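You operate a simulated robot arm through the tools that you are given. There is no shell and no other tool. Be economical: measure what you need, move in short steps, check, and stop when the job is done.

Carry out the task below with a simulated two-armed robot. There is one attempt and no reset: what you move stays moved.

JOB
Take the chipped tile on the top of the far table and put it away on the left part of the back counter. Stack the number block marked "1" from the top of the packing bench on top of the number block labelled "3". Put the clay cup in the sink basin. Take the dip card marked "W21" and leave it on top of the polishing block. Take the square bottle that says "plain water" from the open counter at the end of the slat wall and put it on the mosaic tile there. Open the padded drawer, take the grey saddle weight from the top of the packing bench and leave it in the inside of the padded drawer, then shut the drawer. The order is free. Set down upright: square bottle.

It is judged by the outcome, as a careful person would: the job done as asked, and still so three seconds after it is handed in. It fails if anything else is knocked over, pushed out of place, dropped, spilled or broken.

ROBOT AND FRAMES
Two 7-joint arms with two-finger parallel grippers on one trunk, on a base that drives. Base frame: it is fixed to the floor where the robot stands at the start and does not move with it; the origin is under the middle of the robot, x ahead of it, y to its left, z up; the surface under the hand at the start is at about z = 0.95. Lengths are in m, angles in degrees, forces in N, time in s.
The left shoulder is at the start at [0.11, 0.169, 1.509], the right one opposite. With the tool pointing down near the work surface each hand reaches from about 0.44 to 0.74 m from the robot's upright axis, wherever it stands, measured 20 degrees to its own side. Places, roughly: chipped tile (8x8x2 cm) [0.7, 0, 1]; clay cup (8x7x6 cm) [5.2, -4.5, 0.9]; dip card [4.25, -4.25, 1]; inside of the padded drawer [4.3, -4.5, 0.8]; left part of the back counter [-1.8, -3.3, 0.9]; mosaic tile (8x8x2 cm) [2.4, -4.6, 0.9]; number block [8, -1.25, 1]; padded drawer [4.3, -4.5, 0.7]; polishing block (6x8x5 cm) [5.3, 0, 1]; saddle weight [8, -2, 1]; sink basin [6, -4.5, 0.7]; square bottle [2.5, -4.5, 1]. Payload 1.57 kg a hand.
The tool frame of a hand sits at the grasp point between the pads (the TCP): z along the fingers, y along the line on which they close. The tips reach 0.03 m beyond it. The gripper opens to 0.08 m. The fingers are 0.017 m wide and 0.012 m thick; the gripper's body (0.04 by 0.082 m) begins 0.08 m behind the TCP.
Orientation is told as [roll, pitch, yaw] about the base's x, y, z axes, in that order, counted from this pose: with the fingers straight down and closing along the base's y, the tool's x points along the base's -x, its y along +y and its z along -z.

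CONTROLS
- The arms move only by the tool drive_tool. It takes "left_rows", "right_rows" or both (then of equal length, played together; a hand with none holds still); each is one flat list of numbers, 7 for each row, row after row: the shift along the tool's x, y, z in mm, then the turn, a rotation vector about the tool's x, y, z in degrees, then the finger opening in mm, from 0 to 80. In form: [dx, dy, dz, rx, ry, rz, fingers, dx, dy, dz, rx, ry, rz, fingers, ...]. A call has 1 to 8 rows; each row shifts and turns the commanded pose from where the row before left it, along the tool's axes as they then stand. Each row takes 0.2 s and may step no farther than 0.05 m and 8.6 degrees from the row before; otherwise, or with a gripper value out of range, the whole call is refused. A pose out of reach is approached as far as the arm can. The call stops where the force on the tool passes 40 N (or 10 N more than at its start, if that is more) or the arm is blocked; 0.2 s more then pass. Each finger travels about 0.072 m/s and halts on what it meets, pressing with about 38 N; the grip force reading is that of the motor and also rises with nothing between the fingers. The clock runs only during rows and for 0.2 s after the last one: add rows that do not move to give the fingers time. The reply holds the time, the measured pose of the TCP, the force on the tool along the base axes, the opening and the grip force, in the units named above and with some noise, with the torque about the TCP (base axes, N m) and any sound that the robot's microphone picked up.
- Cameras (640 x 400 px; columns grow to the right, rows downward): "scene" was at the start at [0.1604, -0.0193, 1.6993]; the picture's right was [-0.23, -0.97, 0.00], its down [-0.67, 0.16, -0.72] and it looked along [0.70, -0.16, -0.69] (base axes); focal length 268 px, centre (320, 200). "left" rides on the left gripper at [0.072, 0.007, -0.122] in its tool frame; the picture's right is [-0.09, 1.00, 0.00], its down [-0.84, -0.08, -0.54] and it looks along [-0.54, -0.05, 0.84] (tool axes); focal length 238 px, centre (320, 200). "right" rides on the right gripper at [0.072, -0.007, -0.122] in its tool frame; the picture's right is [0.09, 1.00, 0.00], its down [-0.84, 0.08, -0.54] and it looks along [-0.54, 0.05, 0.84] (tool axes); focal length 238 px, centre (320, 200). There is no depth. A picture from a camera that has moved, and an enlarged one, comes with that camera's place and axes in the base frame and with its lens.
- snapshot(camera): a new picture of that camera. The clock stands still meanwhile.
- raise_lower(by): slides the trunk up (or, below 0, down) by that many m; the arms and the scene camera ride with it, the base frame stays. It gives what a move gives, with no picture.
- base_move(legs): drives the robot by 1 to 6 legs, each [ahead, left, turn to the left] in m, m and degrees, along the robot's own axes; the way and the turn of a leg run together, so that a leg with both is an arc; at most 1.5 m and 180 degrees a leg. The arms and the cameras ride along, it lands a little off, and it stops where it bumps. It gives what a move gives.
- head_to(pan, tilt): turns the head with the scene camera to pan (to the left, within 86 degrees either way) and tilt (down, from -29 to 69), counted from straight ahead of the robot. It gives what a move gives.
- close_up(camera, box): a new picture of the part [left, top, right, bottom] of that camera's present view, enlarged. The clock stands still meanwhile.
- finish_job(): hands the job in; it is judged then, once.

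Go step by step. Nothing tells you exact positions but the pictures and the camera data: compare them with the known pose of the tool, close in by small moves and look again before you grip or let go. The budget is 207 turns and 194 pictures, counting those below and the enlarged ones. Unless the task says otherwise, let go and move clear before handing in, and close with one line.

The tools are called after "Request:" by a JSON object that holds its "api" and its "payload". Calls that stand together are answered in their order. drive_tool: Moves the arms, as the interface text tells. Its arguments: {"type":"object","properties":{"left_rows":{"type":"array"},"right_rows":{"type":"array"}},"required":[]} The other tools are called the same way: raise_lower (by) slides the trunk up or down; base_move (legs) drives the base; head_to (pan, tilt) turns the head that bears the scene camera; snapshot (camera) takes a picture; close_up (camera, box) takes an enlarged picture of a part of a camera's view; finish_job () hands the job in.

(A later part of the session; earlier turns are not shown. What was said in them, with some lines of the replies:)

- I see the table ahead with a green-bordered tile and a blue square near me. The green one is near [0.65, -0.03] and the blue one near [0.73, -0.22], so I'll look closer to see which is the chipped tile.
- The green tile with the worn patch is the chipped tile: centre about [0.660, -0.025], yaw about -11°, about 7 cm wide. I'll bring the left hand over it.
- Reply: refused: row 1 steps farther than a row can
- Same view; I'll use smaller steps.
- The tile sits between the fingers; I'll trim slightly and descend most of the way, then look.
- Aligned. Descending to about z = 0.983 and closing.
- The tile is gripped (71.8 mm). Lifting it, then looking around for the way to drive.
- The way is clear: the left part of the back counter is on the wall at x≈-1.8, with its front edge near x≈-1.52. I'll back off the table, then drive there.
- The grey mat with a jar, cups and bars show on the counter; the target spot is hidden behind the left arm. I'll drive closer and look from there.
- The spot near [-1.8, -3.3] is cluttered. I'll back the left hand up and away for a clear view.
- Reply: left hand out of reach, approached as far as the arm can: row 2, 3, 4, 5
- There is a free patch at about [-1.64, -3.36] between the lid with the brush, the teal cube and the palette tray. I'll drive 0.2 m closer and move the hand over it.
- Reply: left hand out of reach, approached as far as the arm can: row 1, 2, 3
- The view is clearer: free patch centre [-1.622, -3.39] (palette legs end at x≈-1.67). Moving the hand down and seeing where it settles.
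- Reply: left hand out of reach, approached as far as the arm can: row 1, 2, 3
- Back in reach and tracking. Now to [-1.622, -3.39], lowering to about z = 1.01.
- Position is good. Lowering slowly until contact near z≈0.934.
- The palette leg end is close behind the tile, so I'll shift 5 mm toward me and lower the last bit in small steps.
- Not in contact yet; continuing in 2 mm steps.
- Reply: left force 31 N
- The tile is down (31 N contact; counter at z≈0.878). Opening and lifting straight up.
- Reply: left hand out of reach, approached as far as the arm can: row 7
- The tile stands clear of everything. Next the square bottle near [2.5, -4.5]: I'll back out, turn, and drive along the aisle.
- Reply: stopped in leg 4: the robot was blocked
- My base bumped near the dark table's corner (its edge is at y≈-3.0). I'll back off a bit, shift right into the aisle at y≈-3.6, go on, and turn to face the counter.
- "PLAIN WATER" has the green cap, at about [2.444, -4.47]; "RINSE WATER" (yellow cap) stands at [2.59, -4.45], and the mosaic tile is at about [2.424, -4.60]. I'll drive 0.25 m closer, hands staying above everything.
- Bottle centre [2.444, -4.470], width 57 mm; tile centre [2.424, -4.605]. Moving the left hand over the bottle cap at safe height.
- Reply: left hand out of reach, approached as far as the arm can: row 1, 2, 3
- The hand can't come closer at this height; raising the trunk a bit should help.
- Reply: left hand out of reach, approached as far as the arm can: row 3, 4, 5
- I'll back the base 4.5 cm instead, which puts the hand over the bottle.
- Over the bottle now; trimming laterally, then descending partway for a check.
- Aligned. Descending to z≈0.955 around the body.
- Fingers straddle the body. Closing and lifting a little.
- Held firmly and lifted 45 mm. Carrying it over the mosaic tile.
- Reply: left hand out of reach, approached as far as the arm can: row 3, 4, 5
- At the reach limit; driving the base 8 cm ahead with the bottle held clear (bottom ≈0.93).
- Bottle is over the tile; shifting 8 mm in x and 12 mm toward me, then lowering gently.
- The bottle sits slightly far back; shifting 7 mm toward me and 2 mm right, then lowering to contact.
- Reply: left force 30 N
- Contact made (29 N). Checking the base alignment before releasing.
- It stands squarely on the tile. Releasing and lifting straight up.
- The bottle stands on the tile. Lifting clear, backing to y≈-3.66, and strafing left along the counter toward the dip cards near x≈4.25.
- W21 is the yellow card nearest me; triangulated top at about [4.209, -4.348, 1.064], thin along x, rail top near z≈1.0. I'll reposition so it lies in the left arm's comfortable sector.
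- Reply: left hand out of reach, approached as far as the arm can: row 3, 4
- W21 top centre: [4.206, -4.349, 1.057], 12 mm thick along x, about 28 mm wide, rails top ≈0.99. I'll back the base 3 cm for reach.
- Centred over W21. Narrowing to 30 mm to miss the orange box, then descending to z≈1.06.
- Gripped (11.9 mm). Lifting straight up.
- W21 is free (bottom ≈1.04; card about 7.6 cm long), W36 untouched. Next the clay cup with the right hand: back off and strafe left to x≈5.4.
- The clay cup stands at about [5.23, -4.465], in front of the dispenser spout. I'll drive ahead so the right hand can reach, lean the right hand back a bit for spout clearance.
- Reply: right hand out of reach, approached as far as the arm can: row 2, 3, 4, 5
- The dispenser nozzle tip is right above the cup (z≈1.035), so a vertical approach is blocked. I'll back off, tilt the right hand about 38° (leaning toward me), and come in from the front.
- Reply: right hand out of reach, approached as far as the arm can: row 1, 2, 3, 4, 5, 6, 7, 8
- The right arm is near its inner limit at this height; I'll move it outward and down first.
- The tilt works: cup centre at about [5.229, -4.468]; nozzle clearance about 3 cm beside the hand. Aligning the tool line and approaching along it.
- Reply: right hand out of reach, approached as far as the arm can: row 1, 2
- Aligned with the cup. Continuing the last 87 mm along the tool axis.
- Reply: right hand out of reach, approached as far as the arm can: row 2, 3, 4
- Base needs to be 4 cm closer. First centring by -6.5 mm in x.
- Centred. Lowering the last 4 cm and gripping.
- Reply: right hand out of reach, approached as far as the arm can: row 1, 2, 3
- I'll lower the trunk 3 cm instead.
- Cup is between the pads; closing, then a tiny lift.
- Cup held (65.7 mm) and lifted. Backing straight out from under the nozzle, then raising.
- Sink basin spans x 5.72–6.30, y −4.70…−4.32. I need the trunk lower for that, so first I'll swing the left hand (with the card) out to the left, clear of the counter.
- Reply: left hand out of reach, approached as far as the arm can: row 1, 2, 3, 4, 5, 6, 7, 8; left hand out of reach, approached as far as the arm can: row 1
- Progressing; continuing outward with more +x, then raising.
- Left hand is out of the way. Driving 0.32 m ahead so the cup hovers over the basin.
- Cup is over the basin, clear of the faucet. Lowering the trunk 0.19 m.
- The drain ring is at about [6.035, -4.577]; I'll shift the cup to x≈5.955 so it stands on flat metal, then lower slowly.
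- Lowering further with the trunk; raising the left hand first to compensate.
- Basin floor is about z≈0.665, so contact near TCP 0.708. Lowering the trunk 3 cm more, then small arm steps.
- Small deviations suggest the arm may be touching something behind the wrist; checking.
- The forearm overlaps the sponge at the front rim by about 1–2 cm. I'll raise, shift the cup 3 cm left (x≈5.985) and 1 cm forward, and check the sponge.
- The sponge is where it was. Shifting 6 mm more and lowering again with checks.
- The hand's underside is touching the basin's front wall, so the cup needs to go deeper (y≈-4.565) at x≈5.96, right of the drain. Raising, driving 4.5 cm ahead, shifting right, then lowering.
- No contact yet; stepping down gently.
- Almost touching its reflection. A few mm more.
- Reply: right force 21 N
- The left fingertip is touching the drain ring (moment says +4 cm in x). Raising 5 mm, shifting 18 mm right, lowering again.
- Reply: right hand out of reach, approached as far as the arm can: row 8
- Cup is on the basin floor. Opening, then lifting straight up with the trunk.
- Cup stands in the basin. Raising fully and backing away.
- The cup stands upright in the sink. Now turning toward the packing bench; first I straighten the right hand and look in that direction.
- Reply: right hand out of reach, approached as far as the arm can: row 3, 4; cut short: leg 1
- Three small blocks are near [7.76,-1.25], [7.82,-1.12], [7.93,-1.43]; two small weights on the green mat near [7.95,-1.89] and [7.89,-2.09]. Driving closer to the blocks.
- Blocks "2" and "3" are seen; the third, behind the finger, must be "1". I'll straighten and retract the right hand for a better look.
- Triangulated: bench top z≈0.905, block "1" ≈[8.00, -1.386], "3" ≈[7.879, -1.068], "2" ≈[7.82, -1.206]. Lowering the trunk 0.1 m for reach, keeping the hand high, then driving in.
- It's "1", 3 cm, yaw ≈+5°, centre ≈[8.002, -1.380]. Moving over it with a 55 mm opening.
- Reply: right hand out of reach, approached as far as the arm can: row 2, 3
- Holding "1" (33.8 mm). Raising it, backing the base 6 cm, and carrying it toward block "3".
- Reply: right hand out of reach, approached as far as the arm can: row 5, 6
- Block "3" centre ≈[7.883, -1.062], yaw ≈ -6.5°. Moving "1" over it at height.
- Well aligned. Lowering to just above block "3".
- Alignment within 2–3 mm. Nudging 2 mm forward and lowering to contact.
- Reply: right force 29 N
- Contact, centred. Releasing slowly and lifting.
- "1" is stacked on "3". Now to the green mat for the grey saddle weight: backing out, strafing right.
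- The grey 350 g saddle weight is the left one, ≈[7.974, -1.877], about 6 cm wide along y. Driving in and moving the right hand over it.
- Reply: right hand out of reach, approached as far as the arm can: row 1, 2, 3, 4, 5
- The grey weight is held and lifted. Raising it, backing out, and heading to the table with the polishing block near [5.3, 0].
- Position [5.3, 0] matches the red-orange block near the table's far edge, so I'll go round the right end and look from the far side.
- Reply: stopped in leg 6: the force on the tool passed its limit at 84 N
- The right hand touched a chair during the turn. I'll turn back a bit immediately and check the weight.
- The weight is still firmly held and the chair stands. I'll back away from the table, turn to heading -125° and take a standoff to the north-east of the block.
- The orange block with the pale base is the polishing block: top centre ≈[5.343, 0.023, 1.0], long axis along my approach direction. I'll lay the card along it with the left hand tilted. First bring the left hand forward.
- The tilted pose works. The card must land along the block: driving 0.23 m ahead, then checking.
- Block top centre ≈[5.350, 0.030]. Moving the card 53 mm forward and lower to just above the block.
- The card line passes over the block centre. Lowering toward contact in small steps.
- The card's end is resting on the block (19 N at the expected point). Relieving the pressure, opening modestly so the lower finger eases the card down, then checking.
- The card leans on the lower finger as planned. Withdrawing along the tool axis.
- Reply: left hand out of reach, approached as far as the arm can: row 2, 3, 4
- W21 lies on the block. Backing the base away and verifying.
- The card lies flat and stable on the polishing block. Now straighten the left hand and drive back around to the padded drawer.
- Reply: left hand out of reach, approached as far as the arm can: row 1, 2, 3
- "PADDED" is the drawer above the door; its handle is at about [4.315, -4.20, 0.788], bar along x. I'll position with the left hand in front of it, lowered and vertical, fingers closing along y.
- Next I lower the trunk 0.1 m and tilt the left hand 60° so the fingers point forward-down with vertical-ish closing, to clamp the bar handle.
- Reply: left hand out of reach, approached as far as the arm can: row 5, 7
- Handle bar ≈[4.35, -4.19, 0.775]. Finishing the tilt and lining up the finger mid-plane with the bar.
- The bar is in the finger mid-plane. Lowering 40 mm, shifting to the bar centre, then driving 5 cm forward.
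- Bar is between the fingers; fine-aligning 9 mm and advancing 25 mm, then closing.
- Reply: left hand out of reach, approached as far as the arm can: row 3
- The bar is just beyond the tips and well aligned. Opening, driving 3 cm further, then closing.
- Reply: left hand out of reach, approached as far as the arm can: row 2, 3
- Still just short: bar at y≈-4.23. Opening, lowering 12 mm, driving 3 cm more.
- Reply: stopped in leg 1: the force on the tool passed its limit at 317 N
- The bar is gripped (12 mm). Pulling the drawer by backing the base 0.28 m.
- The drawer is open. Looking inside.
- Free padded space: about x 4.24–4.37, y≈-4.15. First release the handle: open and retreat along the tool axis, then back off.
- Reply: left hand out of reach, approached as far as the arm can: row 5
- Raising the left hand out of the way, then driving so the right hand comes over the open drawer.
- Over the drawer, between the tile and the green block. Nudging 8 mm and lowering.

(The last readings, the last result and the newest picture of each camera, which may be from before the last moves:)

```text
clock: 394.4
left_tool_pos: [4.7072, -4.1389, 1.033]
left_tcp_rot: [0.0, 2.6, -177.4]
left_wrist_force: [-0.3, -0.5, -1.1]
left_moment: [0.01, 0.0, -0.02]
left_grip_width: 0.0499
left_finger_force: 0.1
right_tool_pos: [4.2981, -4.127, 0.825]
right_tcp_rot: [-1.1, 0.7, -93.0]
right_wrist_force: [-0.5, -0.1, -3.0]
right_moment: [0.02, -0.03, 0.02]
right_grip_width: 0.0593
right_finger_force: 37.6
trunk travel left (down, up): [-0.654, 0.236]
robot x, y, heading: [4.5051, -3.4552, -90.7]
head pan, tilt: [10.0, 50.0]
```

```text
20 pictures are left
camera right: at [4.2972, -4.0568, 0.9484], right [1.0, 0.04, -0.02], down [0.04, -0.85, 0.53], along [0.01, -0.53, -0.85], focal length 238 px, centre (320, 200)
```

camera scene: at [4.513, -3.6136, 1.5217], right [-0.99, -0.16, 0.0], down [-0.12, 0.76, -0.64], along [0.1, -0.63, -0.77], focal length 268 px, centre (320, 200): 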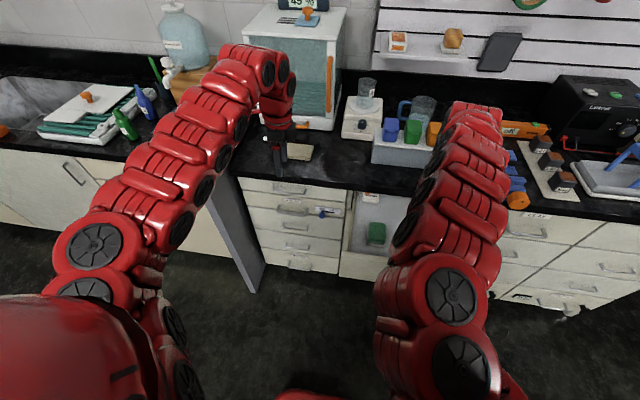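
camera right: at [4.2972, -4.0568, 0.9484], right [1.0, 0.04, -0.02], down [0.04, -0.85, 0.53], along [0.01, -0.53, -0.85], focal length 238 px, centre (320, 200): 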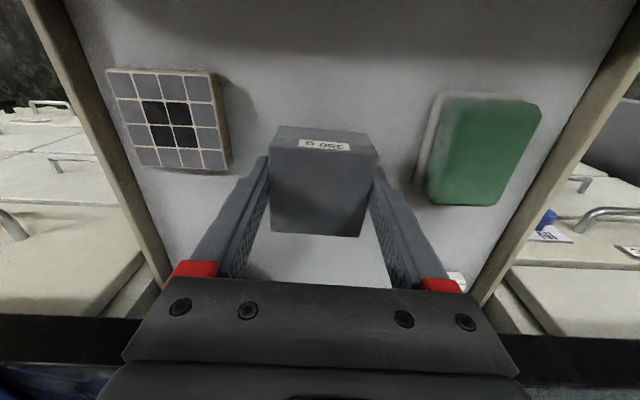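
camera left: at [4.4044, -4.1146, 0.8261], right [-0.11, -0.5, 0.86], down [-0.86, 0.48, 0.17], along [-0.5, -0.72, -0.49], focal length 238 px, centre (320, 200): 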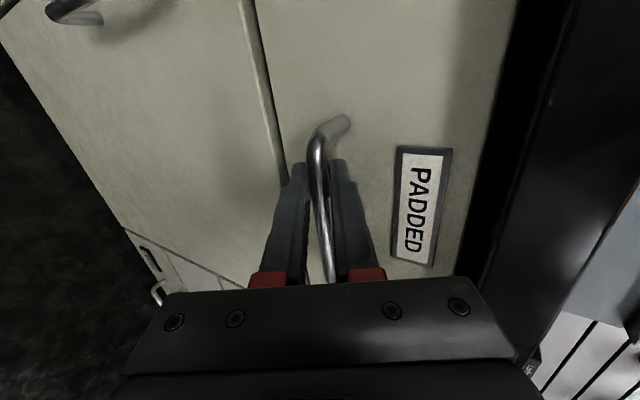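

Request:
{"api": "drive_tool", "payload": {"right_rows": [0, 0, 10, 0, 0, 0, 45, 0, 0, 8, 0, 0, 0, 45, 0, 0, 4, 0, 0, 0, 45, 0, 0, 4, 0, 0, 0, 45, 0, 0, 3, 0, 0, 0, 45, 0, 0, 3, 0, 0, 0, 45, 0, 0, 3, 0, 0, 0, 45, 0, 0, 3, 0, 0, 0, 45]}}

```text
clock: 396.1
left_tool_pos: [4.7068, -4.1371, 1.0349]
left_tcp_rot: [0.2, 2.5, -177.4]
left_wrist_force: [0.0, -0.2, -0.8]
left_moment: [0.01, 0.03, -0.01]
left_grip_width: 0.0499
left_finger_force: 0.1
right_tool_pos: [4.2985, -4.1267, 0.795]
right_tcp_rot: [-1.0, -0.1, -92.9]
right_wrist_force: [-1.2, 3.4, 29.0]
right_moment: [0.77, -0.92, 0.14]
right_grip_width: 0.0597
right_finger_force: 37.8
trunk travel left (down, up): [-0.654, 0.236]
robot x, y, heading: [4.5014, -3.4583, -90.3]
head pan, tilt: [10.0, 50.0]
stopped in row 8 (right hand): the force on the tool passed its limit at 45 N (the readings are from after the stop); the commanded pose is now the measured one
```

The weight is on the pad. Easing 1 mm, opening and lifting.

Request:
{"api": "drive_tool", "payload": {"right_rows": [0, 0, -1, 0, 0, 0, 60, 0, 0, 0, 0, 0, 0, 74, 0, 0, 0, 0, 0, 0, 74, 0, 0, -20, 0, 0, 0, 74, 0, 0, -40, 0, 0, 0, 74, 0, 0, -40, 0, 0, 0, 74, 0, 0, -40, 0, 0, 0, 74, 0, 0, 0, 0, 0, 0, 74]}}

Request:
{"api": "snapshot", "payload": {"camera": "right"}}

```text
clock: 397.9
left_tool_pos: [4.706, -4.1401, 1.0337]
left_tcp_rot: [0.1, 2.6, -177.5]
left_wrist_force: [-0.2, -0.1, 0.5]
left_moment: [0.01, -0.03, 0.02]
left_grip_width: 0.0501
left_finger_force: 0.2
right_tool_pos: [4.2994, -4.1309, 0.9325]
right_tcp_rot: [-1.0, 0.3, -92.9]
right_wrist_force: [0.3, -0.3, -0.1]
right_moment: [0.02, -0.04, -0.02]
right_grip_width: 0.0741
right_finger_force: 0.0
trunk travel left (down, up): [-0.654, 0.236]
robot x, y, heading: [4.5006, -3.4579, -90.5]
head pan, tilt: [10.0, 50.0]
```

```text
19 pictures are left
camera right: at [4.2985, -4.0605, 1.0549], right [1.0, 0.04, -0.02], down [0.04, -0.84, 0.54], along [0.01, -0.54, -0.84], focal length 238 px, centre (320, 200)
```

right: 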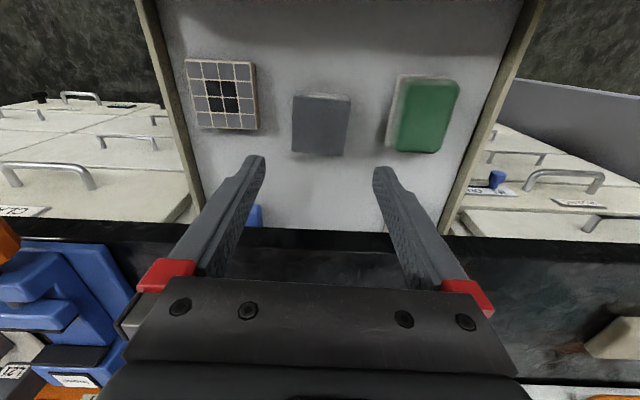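

The weight rests in the drawer. To shut it I'll re-grip the handle with the left hand as before: back off, strafe right, lower and tilt the left hand.

Request:
{"api": "base_move", "payload": {"legs": [[-0.6, 0, 0], [0, -0.36, 0]]}}

Request:
{"api": "drive_tool", "payload": {"left_rows": [0, 0, 45, 0, 0, 0, 50, 0, 0, 45, 0, 0, 0, 50, 0, 0, 45, 0, 0, 0, 50, 0, 0, 45, 0, 0, 0, 50]}}

Request:
{"api": "drive_tool", "payload": {"left_rows": [0, 13, 7.5, -7.5, 0, 0, 50, 0, 11.9, 9.1, -7.5, 0, 0, 50, 0, 10.6, 10.6, -7.5, 0, 0, 50, 0, 9.1, 11.9, -7.5, 0, 0, 50, 0, 7.5, 13, -7.5, 0, 0, 50, 0, 5.7, 13.9, -7.5, 0, 0, 50, 0, 3.9, 14.5, -7.5, 0, 0, 50, 0, 2, 14.9, -7.5, 0, 0, 50]}}

Request:
{"api": "snapshot", "payload": {"camera": "left"}}

```text
clock: 403.2
left_tool_pos: [4.3676, -3.5312, 1.0329]
left_tcp_rot: [0.0, 2.6, -177.3]
left_wrist_force: [-0.7, 0.0, 0.1]
left_moment: [-0.01, -0.01, 0.03]
left_grip_width: 0.0501
left_finger_force: 0.1
right_tool_pos: [3.9628, -3.5238, 0.9318]
right_tcp_rot: [-1.1, 0.3, -92.8]
right_wrist_force: [0.2, 0.0, 0.0]
right_moment: [-0.01, 0.02, -0.04]
right_grip_width: 0.0742
right_finger_force: 0.1
trunk travel left (down, up): [-0.654, 0.236]
robot x, y, heading: [4.1632, -2.8512, -90.6]
head pan, tilt: [10.0, 50.0]
```

```text
clock: 404.2
left_tool_pos: [4.3763, -3.5337, 0.8519]
left_tcp_rot: [0.0, 2.7, -177.4]
left_wrist_force: [0.3, 0.0, -0.5]
left_moment: [-0.01, -0.02, 0.02]
left_grip_width: 0.0498
left_finger_force: 0.1
right_tool_pos: [3.9627, -3.5244, 0.9312]
right_tcp_rot: [-1.1, 0.3, -92.9]
right_wrist_force: [-0.3, -0.3, 0.5]
right_moment: [0.02, 0.01, 0.01]
right_grip_width: 0.0739
right_finger_force: 0.0
trunk travel left (down, up): [-0.654, 0.236]
robot x, y, heading: [4.1663, -2.8482, -90.4]
head pan, tilt: [10.0, 50.0]
```

```text
clock: 406.0
left_tool_pos: [4.3963, -3.6056, 0.7894]
left_tcp_rot: [48.0, 4.4, -176.4]
left_wrist_force: [1.2, -0.4, 0.7]
left_moment: [0.03, -0.03, 0.0]
left_grip_width: 0.0499
left_finger_force: 0.1
left hand out of reach, approached as far as the arm can: row 5, 6, 7
right_tool_pos: [3.9636, -3.5243, 0.9324]
right_tcp_rot: [-1.2, 0.3, -92.8]
right_wrist_force: [0.4, 0.0, -0.1]
right_moment: [0.02, 0.03, 0.0]
right_grip_width: 0.074
right_finger_force: 0.1
trunk travel left (down, up): [-0.654, 0.236]
robot x, y, heading: [4.1637, -2.8495, -90.5]
head pan, tilt: [10.0, 50.0]
```

```text
18 pictures are left
camera left: at [4.4562, -3.5156, 0.8809], right [-0.11, -0.68, 0.73], down [-0.88, 0.4, 0.24], along [-0.45, -0.62, -0.64], focal length 238 px, centre (320, 200)
```

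left: 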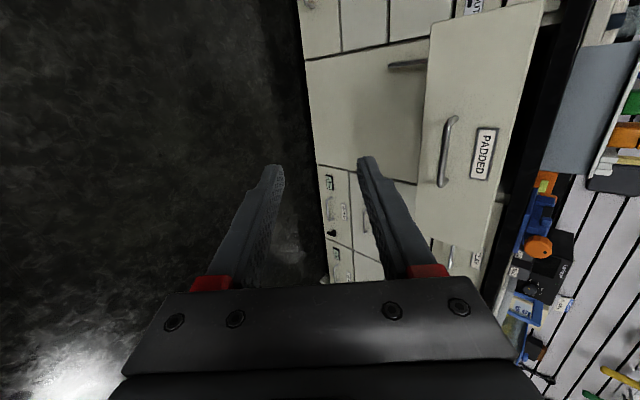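

Request:
{"api": "drive_tool", "payload": {"left_rows": [-22, 18, 6, -6, 0, 0, 50, -22, 16, 8, -6, 0, 0, 50, 0, 0, 0, 0, 0, 0, 50]}}

```text
clock: 406.8
left_tool_pos: [4.3548, -3.6399, 0.8036]
left_tcp_rot: [59.9, 4.7, -176.3]
left_wrist_force: [0.0, 0.2, 1.0]
left_moment: [0.02, -0.01, 0.0]
left_grip_width: 0.0498
left_finger_force: 0.1
right_tool_pos: [3.9627, -3.5232, 0.9324]
right_tcp_rot: [-1.1, 0.4, -92.8]
right_wrist_force: [0.8, 0.2, 0.2]
right_moment: [0.0, 0.02, -0.01]
right_grip_width: 0.0741
right_finger_force: 0.0
trunk travel left (down, up): [-0.654, 0.236]
robot x, y, heading: [4.1632, -2.8482, -90.3]
head pan, tilt: [10.0, 50.0]
```

Request:
{"api": "base_move", "payload": {"legs": [[0.235, 0, 0]]}}

Request:
{"api": "drive_tool", "payload": {"left_rows": [-5, -10, 6, 0, 0, 0, 45, 0, 0, 18, 0, 0, 0, 45, 0, 0, 0, 0, 0, 0, 45]}}

Request:
{"api": "snapshot", "payload": {"camera": "left"}}

```text
clock: 408.5
left_tool_pos: [4.3525, -3.8705, 0.8027]
left_tcp_rot: [59.7, 4.7, -176.5]
left_wrist_force: [0.3, 0.1, -0.6]
left_moment: [-0.01, -0.02, 0.02]
left_grip_width: 0.0499
left_finger_force: 0.1
right_tool_pos: [3.9621, -3.7551, 0.932]
right_tcp_rot: [-1.1, 0.3, -92.8]
right_wrist_force: [0.6, 0.0, -0.7]
right_moment: [0.02, -0.02, -0.02]
right_grip_width: 0.0742
right_finger_force: 0.0
trunk travel left (down, up): [-0.654, 0.236]
robot x, y, heading: [4.1603, -3.0742, -90.3]
head pan, tilt: [10.0, 50.0]
```

```text
clock: 409.3
left_tool_pos: [4.3527, -3.8873, 0.7818]
left_tcp_rot: [59.9, 4.6, -176.5]
left_wrist_force: [0.0, 0.2, 0.6]
left_moment: [-0.03, -0.01, -0.03]
left_grip_width: 0.0447
left_finger_force: 0.1
right_tool_pos: [3.963, -3.7544, 0.9323]
right_tcp_rot: [-1.1, 0.2, -92.7]
right_wrist_force: [0.7, 0.2, 0.4]
right_moment: [-0.01, -0.01, -0.02]
right_grip_width: 0.0738
right_finger_force: 0.0
trunk travel left (down, up): [-0.654, 0.236]
robot x, y, heading: [4.1606, -3.0795, -90.4]
head pan, tilt: [10.0, 50.0]
```

```text
17 pictures are left
camera left: at [4.4124, -3.7814, 0.8547], right [-0.13, -0.51, 0.85], down [-0.88, 0.45, 0.14], along [-0.45, -0.73, -0.51], focal length 238 px, centre (320, 200)
```

left: 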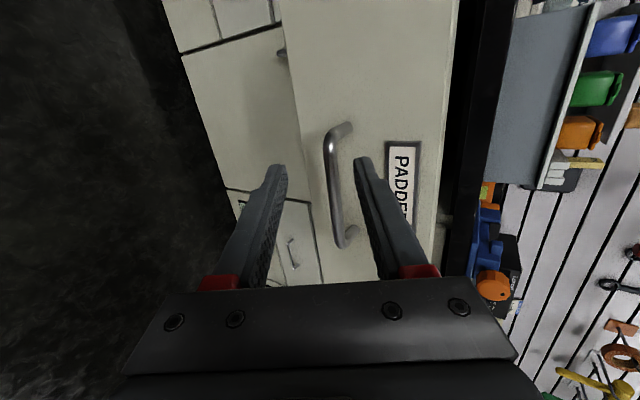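

Request:
{"api": "drive_tool", "payload": {"left_rows": [0, 4, 17, 0, 0, 0, 45, 0, 0, 17, 0, 0, 0, 45, 0, 0, 16, 0, 0, 0, 45, 0, 0, 0, 0, 0, 0, 2, 0, 0, 0, 0, 0, 0, 2, 0, 0, 0, 0, 0, 0, 2, 0, 0, 0, 0, 0, 0, 2]}}

```text
clock: 410.9
left_tool_pos: [4.3571, -3.9238, 0.7683]
left_tcp_rot: [60.1, 4.8, -176.3]
left_wrist_force: [3.3, -5.2, 17.9]
left_moment: [-0.6, -0.22, 0.13]
left_grip_width: 0.0121
left_finger_force: 29.3
left hand out of reach, approached as far as the arm can: row 3
right_tool_pos: [3.9627, -3.7543, 0.934]
right_tcp_rot: [-1.2, 0.1, -92.7]
right_wrist_force: [0.3, -0.4, 0.3]
right_moment: [0.0, -0.03, -0.01]
right_grip_width: 0.0742
right_finger_force: 0.0
trunk travel left (down, up): [-0.654, 0.236]
robot x, y, heading: [4.164, -3.0789, -90.5]
head pan, tilt: [10.0, 50.0]
```

Handle gripped again. Pushing the drawer shut by driving forward.

Request:
{"api": "base_move", "payload": {"legs": [[0.15, 0, 0], [0.12, 0, 0]]}}

Request:
{"api": "snapshot", "payload": {"camera": "scene"}}

```text
clock: 413.1
left_tool_pos: [4.3454, -4.1969, 0.7653]
left_tcp_rot: [59.9, 4.4, -177.0]
left_wrist_force: [-5.6, -3.8, 12.0]
left_moment: [-0.31, 0.11, -0.1]
left_grip_width: 0.0133
left_finger_force: 6.3
right_tool_pos: [3.9566, -4.0257, 0.9326]
right_tcp_rot: [-1.2, 0.2, -93.1]
right_wrist_force: [0.4, 0.6, 0.4]
right_moment: [0.01, 0.03, 0.0]
right_grip_width: 0.0739
right_finger_force: 0.1
trunk travel left (down, up): [-0.654, 0.236]
robot x, y, heading: [4.1572, -3.3532, -90.7]
head pan, tilt: [10.0, 50.0]
```

```text
16 pictures are left
camera scene: at [4.1694, -3.5067, 1.5218], right [-0.99, -0.16, 0.0], down [-0.12, 0.76, -0.64], along [0.1, -0.64, -0.77], focal length 268 px, centre (320, 200)
```

scene: 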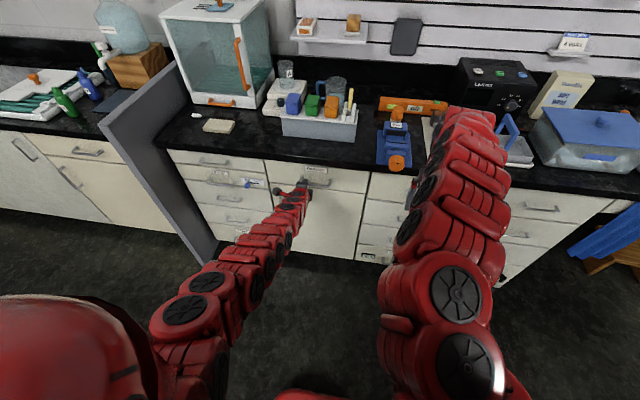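

Almost closed; about 6 mm remains. Pushing a little more.

Request:
{"api": "base_move", "payload": {"legs": [[0.012, 0, 0]]}}

Request:
{"api": "close_up", "payload": {"camera": "scene", "box": [230, 140, 400, 230]}}

```text
clock: 413.9
left_tool_pos: [4.3452, -4.2111, 0.7594]
left_tcp_rot: [59.5, 4.4, -177.1]
left_wrist_force: [-0.4, 0.5, -16.2]
left_moment: [0.16, 0.43, 0.09]
left_grip_width: 0.0125
left_finger_force: 29.4
right_tool_pos: [3.9567, -4.0395, 0.9308]
right_tcp_rot: [-1.1, 0.4, -93.0]
right_wrist_force: [-0.1, -0.2, -1.0]
right_moment: [-0.03, -0.01, 0.02]
right_grip_width: 0.0738
right_finger_force: 0.1
trunk travel left (down, up): [-0.654, 0.236]
robot x, y, heading: [4.157, -3.3641, -90.5]
head pan, tilt: [10.0, 50.0]
```

```text
3.76 times, centred on (315, 185) of scene
camera zoom: at [4.1705, -3.524, 1.5211], right [-0.99, -0.16, 0.0], down [-0.12, 0.76, -0.64], along [0.1, -0.63, -0.77], focal length 1010 px, centre (339, 256)
```

zoom: 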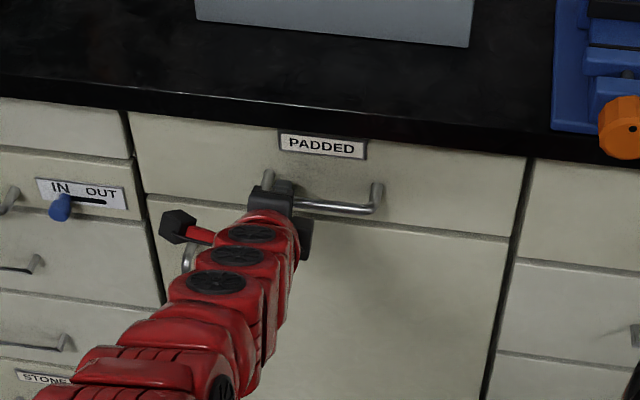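

Flush. Releasing the handle carefully and backing away.

Request:
{"api": "drive_tool", "payload": {"left_rows": [0, 0, 0, 0, 0, 0, 40, 0, 0, 0, 0, 0, 0, 45, 0, 0, 0, 0, 0, 0, 45, 0, 0, -15, 0, 0, 0, 45, 0, 0, -20, 0, 0, 0, 45, 0, 0, -20, 0, 0, 0, 45, 0, 0, -15, 0, 0, 0, 45, 0, 0, 0, 0, 0, 0, 45]}}

Request:
{"api": "base_move", "payload": {"legs": [[-0.4, 0, 0]]}}

Request:
{"api": "close_up", "payload": {"camera": "scene", "box": [200, 60, 440, 210]}}

```text
clock: 415.7
left_tool_pos: [4.3423, -4.1492, 0.7985]
left_tcp_rot: [59.7, 4.5, -177.0]
left_wrist_force: [0.2, -1.0, -0.5]
left_moment: [0.0, 0.01, 0.0]
left_grip_width: 0.0451
left_finger_force: 0.1
right_tool_pos: [3.9569, -4.0392, 0.9305]
right_tcp_rot: [-1.0, 0.4, -92.9]
right_wrist_force: [0.1, 0.5, 1.0]
right_moment: [0.0, -0.03, 0.04]
right_grip_width: 0.0738
right_finger_force: 0.0
trunk travel left (down, up): [-0.654, 0.236]
robot x, y, heading: [4.162, -3.3672, -90.7]
head pan, tilt: [10.0, 50.0]
```

```text
clock: 418.2
left_tool_pos: [4.3414, -3.7511, 0.7973]
left_tcp_rot: [59.6, 4.4, -177.6]
left_wrist_force: [0.2, -0.4, -0.7]
left_moment: [0.0, -0.04, 0.01]
left_grip_width: 0.045
left_finger_force: 0.0
right_tool_pos: [3.9578, -3.6397, 0.932]
right_tcp_rot: [-1.1, 0.2, -93.5]
right_wrist_force: [-0.1, -0.3, -0.6]
right_moment: [-0.03, 0.02, 0.02]
right_grip_width: 0.0736
right_finger_force: 0.1
trunk travel left (down, up): [-0.654, 0.236]
robot x, y, heading: [4.1655, -2.9671, -91.3]
head pan, tilt: [10.0, 50.0]
```

```text
2.67 times, centred on (320, 135) of scene
camera zoom: at [4.1747, -3.1223, 1.5217], right [-0.99, -0.16, 0.0], down [-0.12, 0.76, -0.64], along [0.1, -0.64, -0.77], focal length 715 px, centre (320, 373)
```

zoom: 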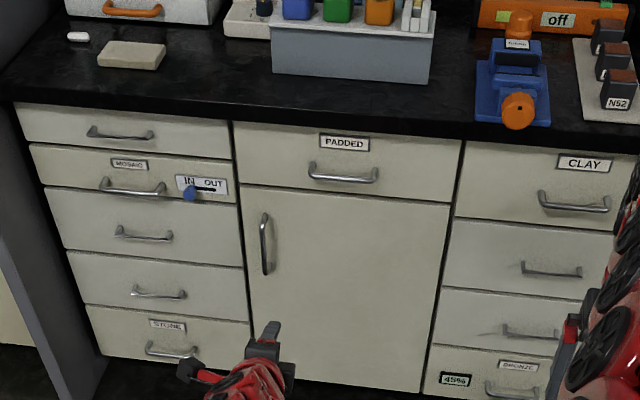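

The padded drawer is shut flush with the grey weight inside. The other five jobs are done, and both hands are empty and clear, so I'm handing in.

Request:
{"api": "finish_job", "payload": {}}

```text
The job is handed in.
```

I did all six parts of the job and handed it in. While carrying the weight round the second table, the right hand bumped a chair. The chair stayed upright and I kept hold of the weight, but the chair may have shifted slightly.
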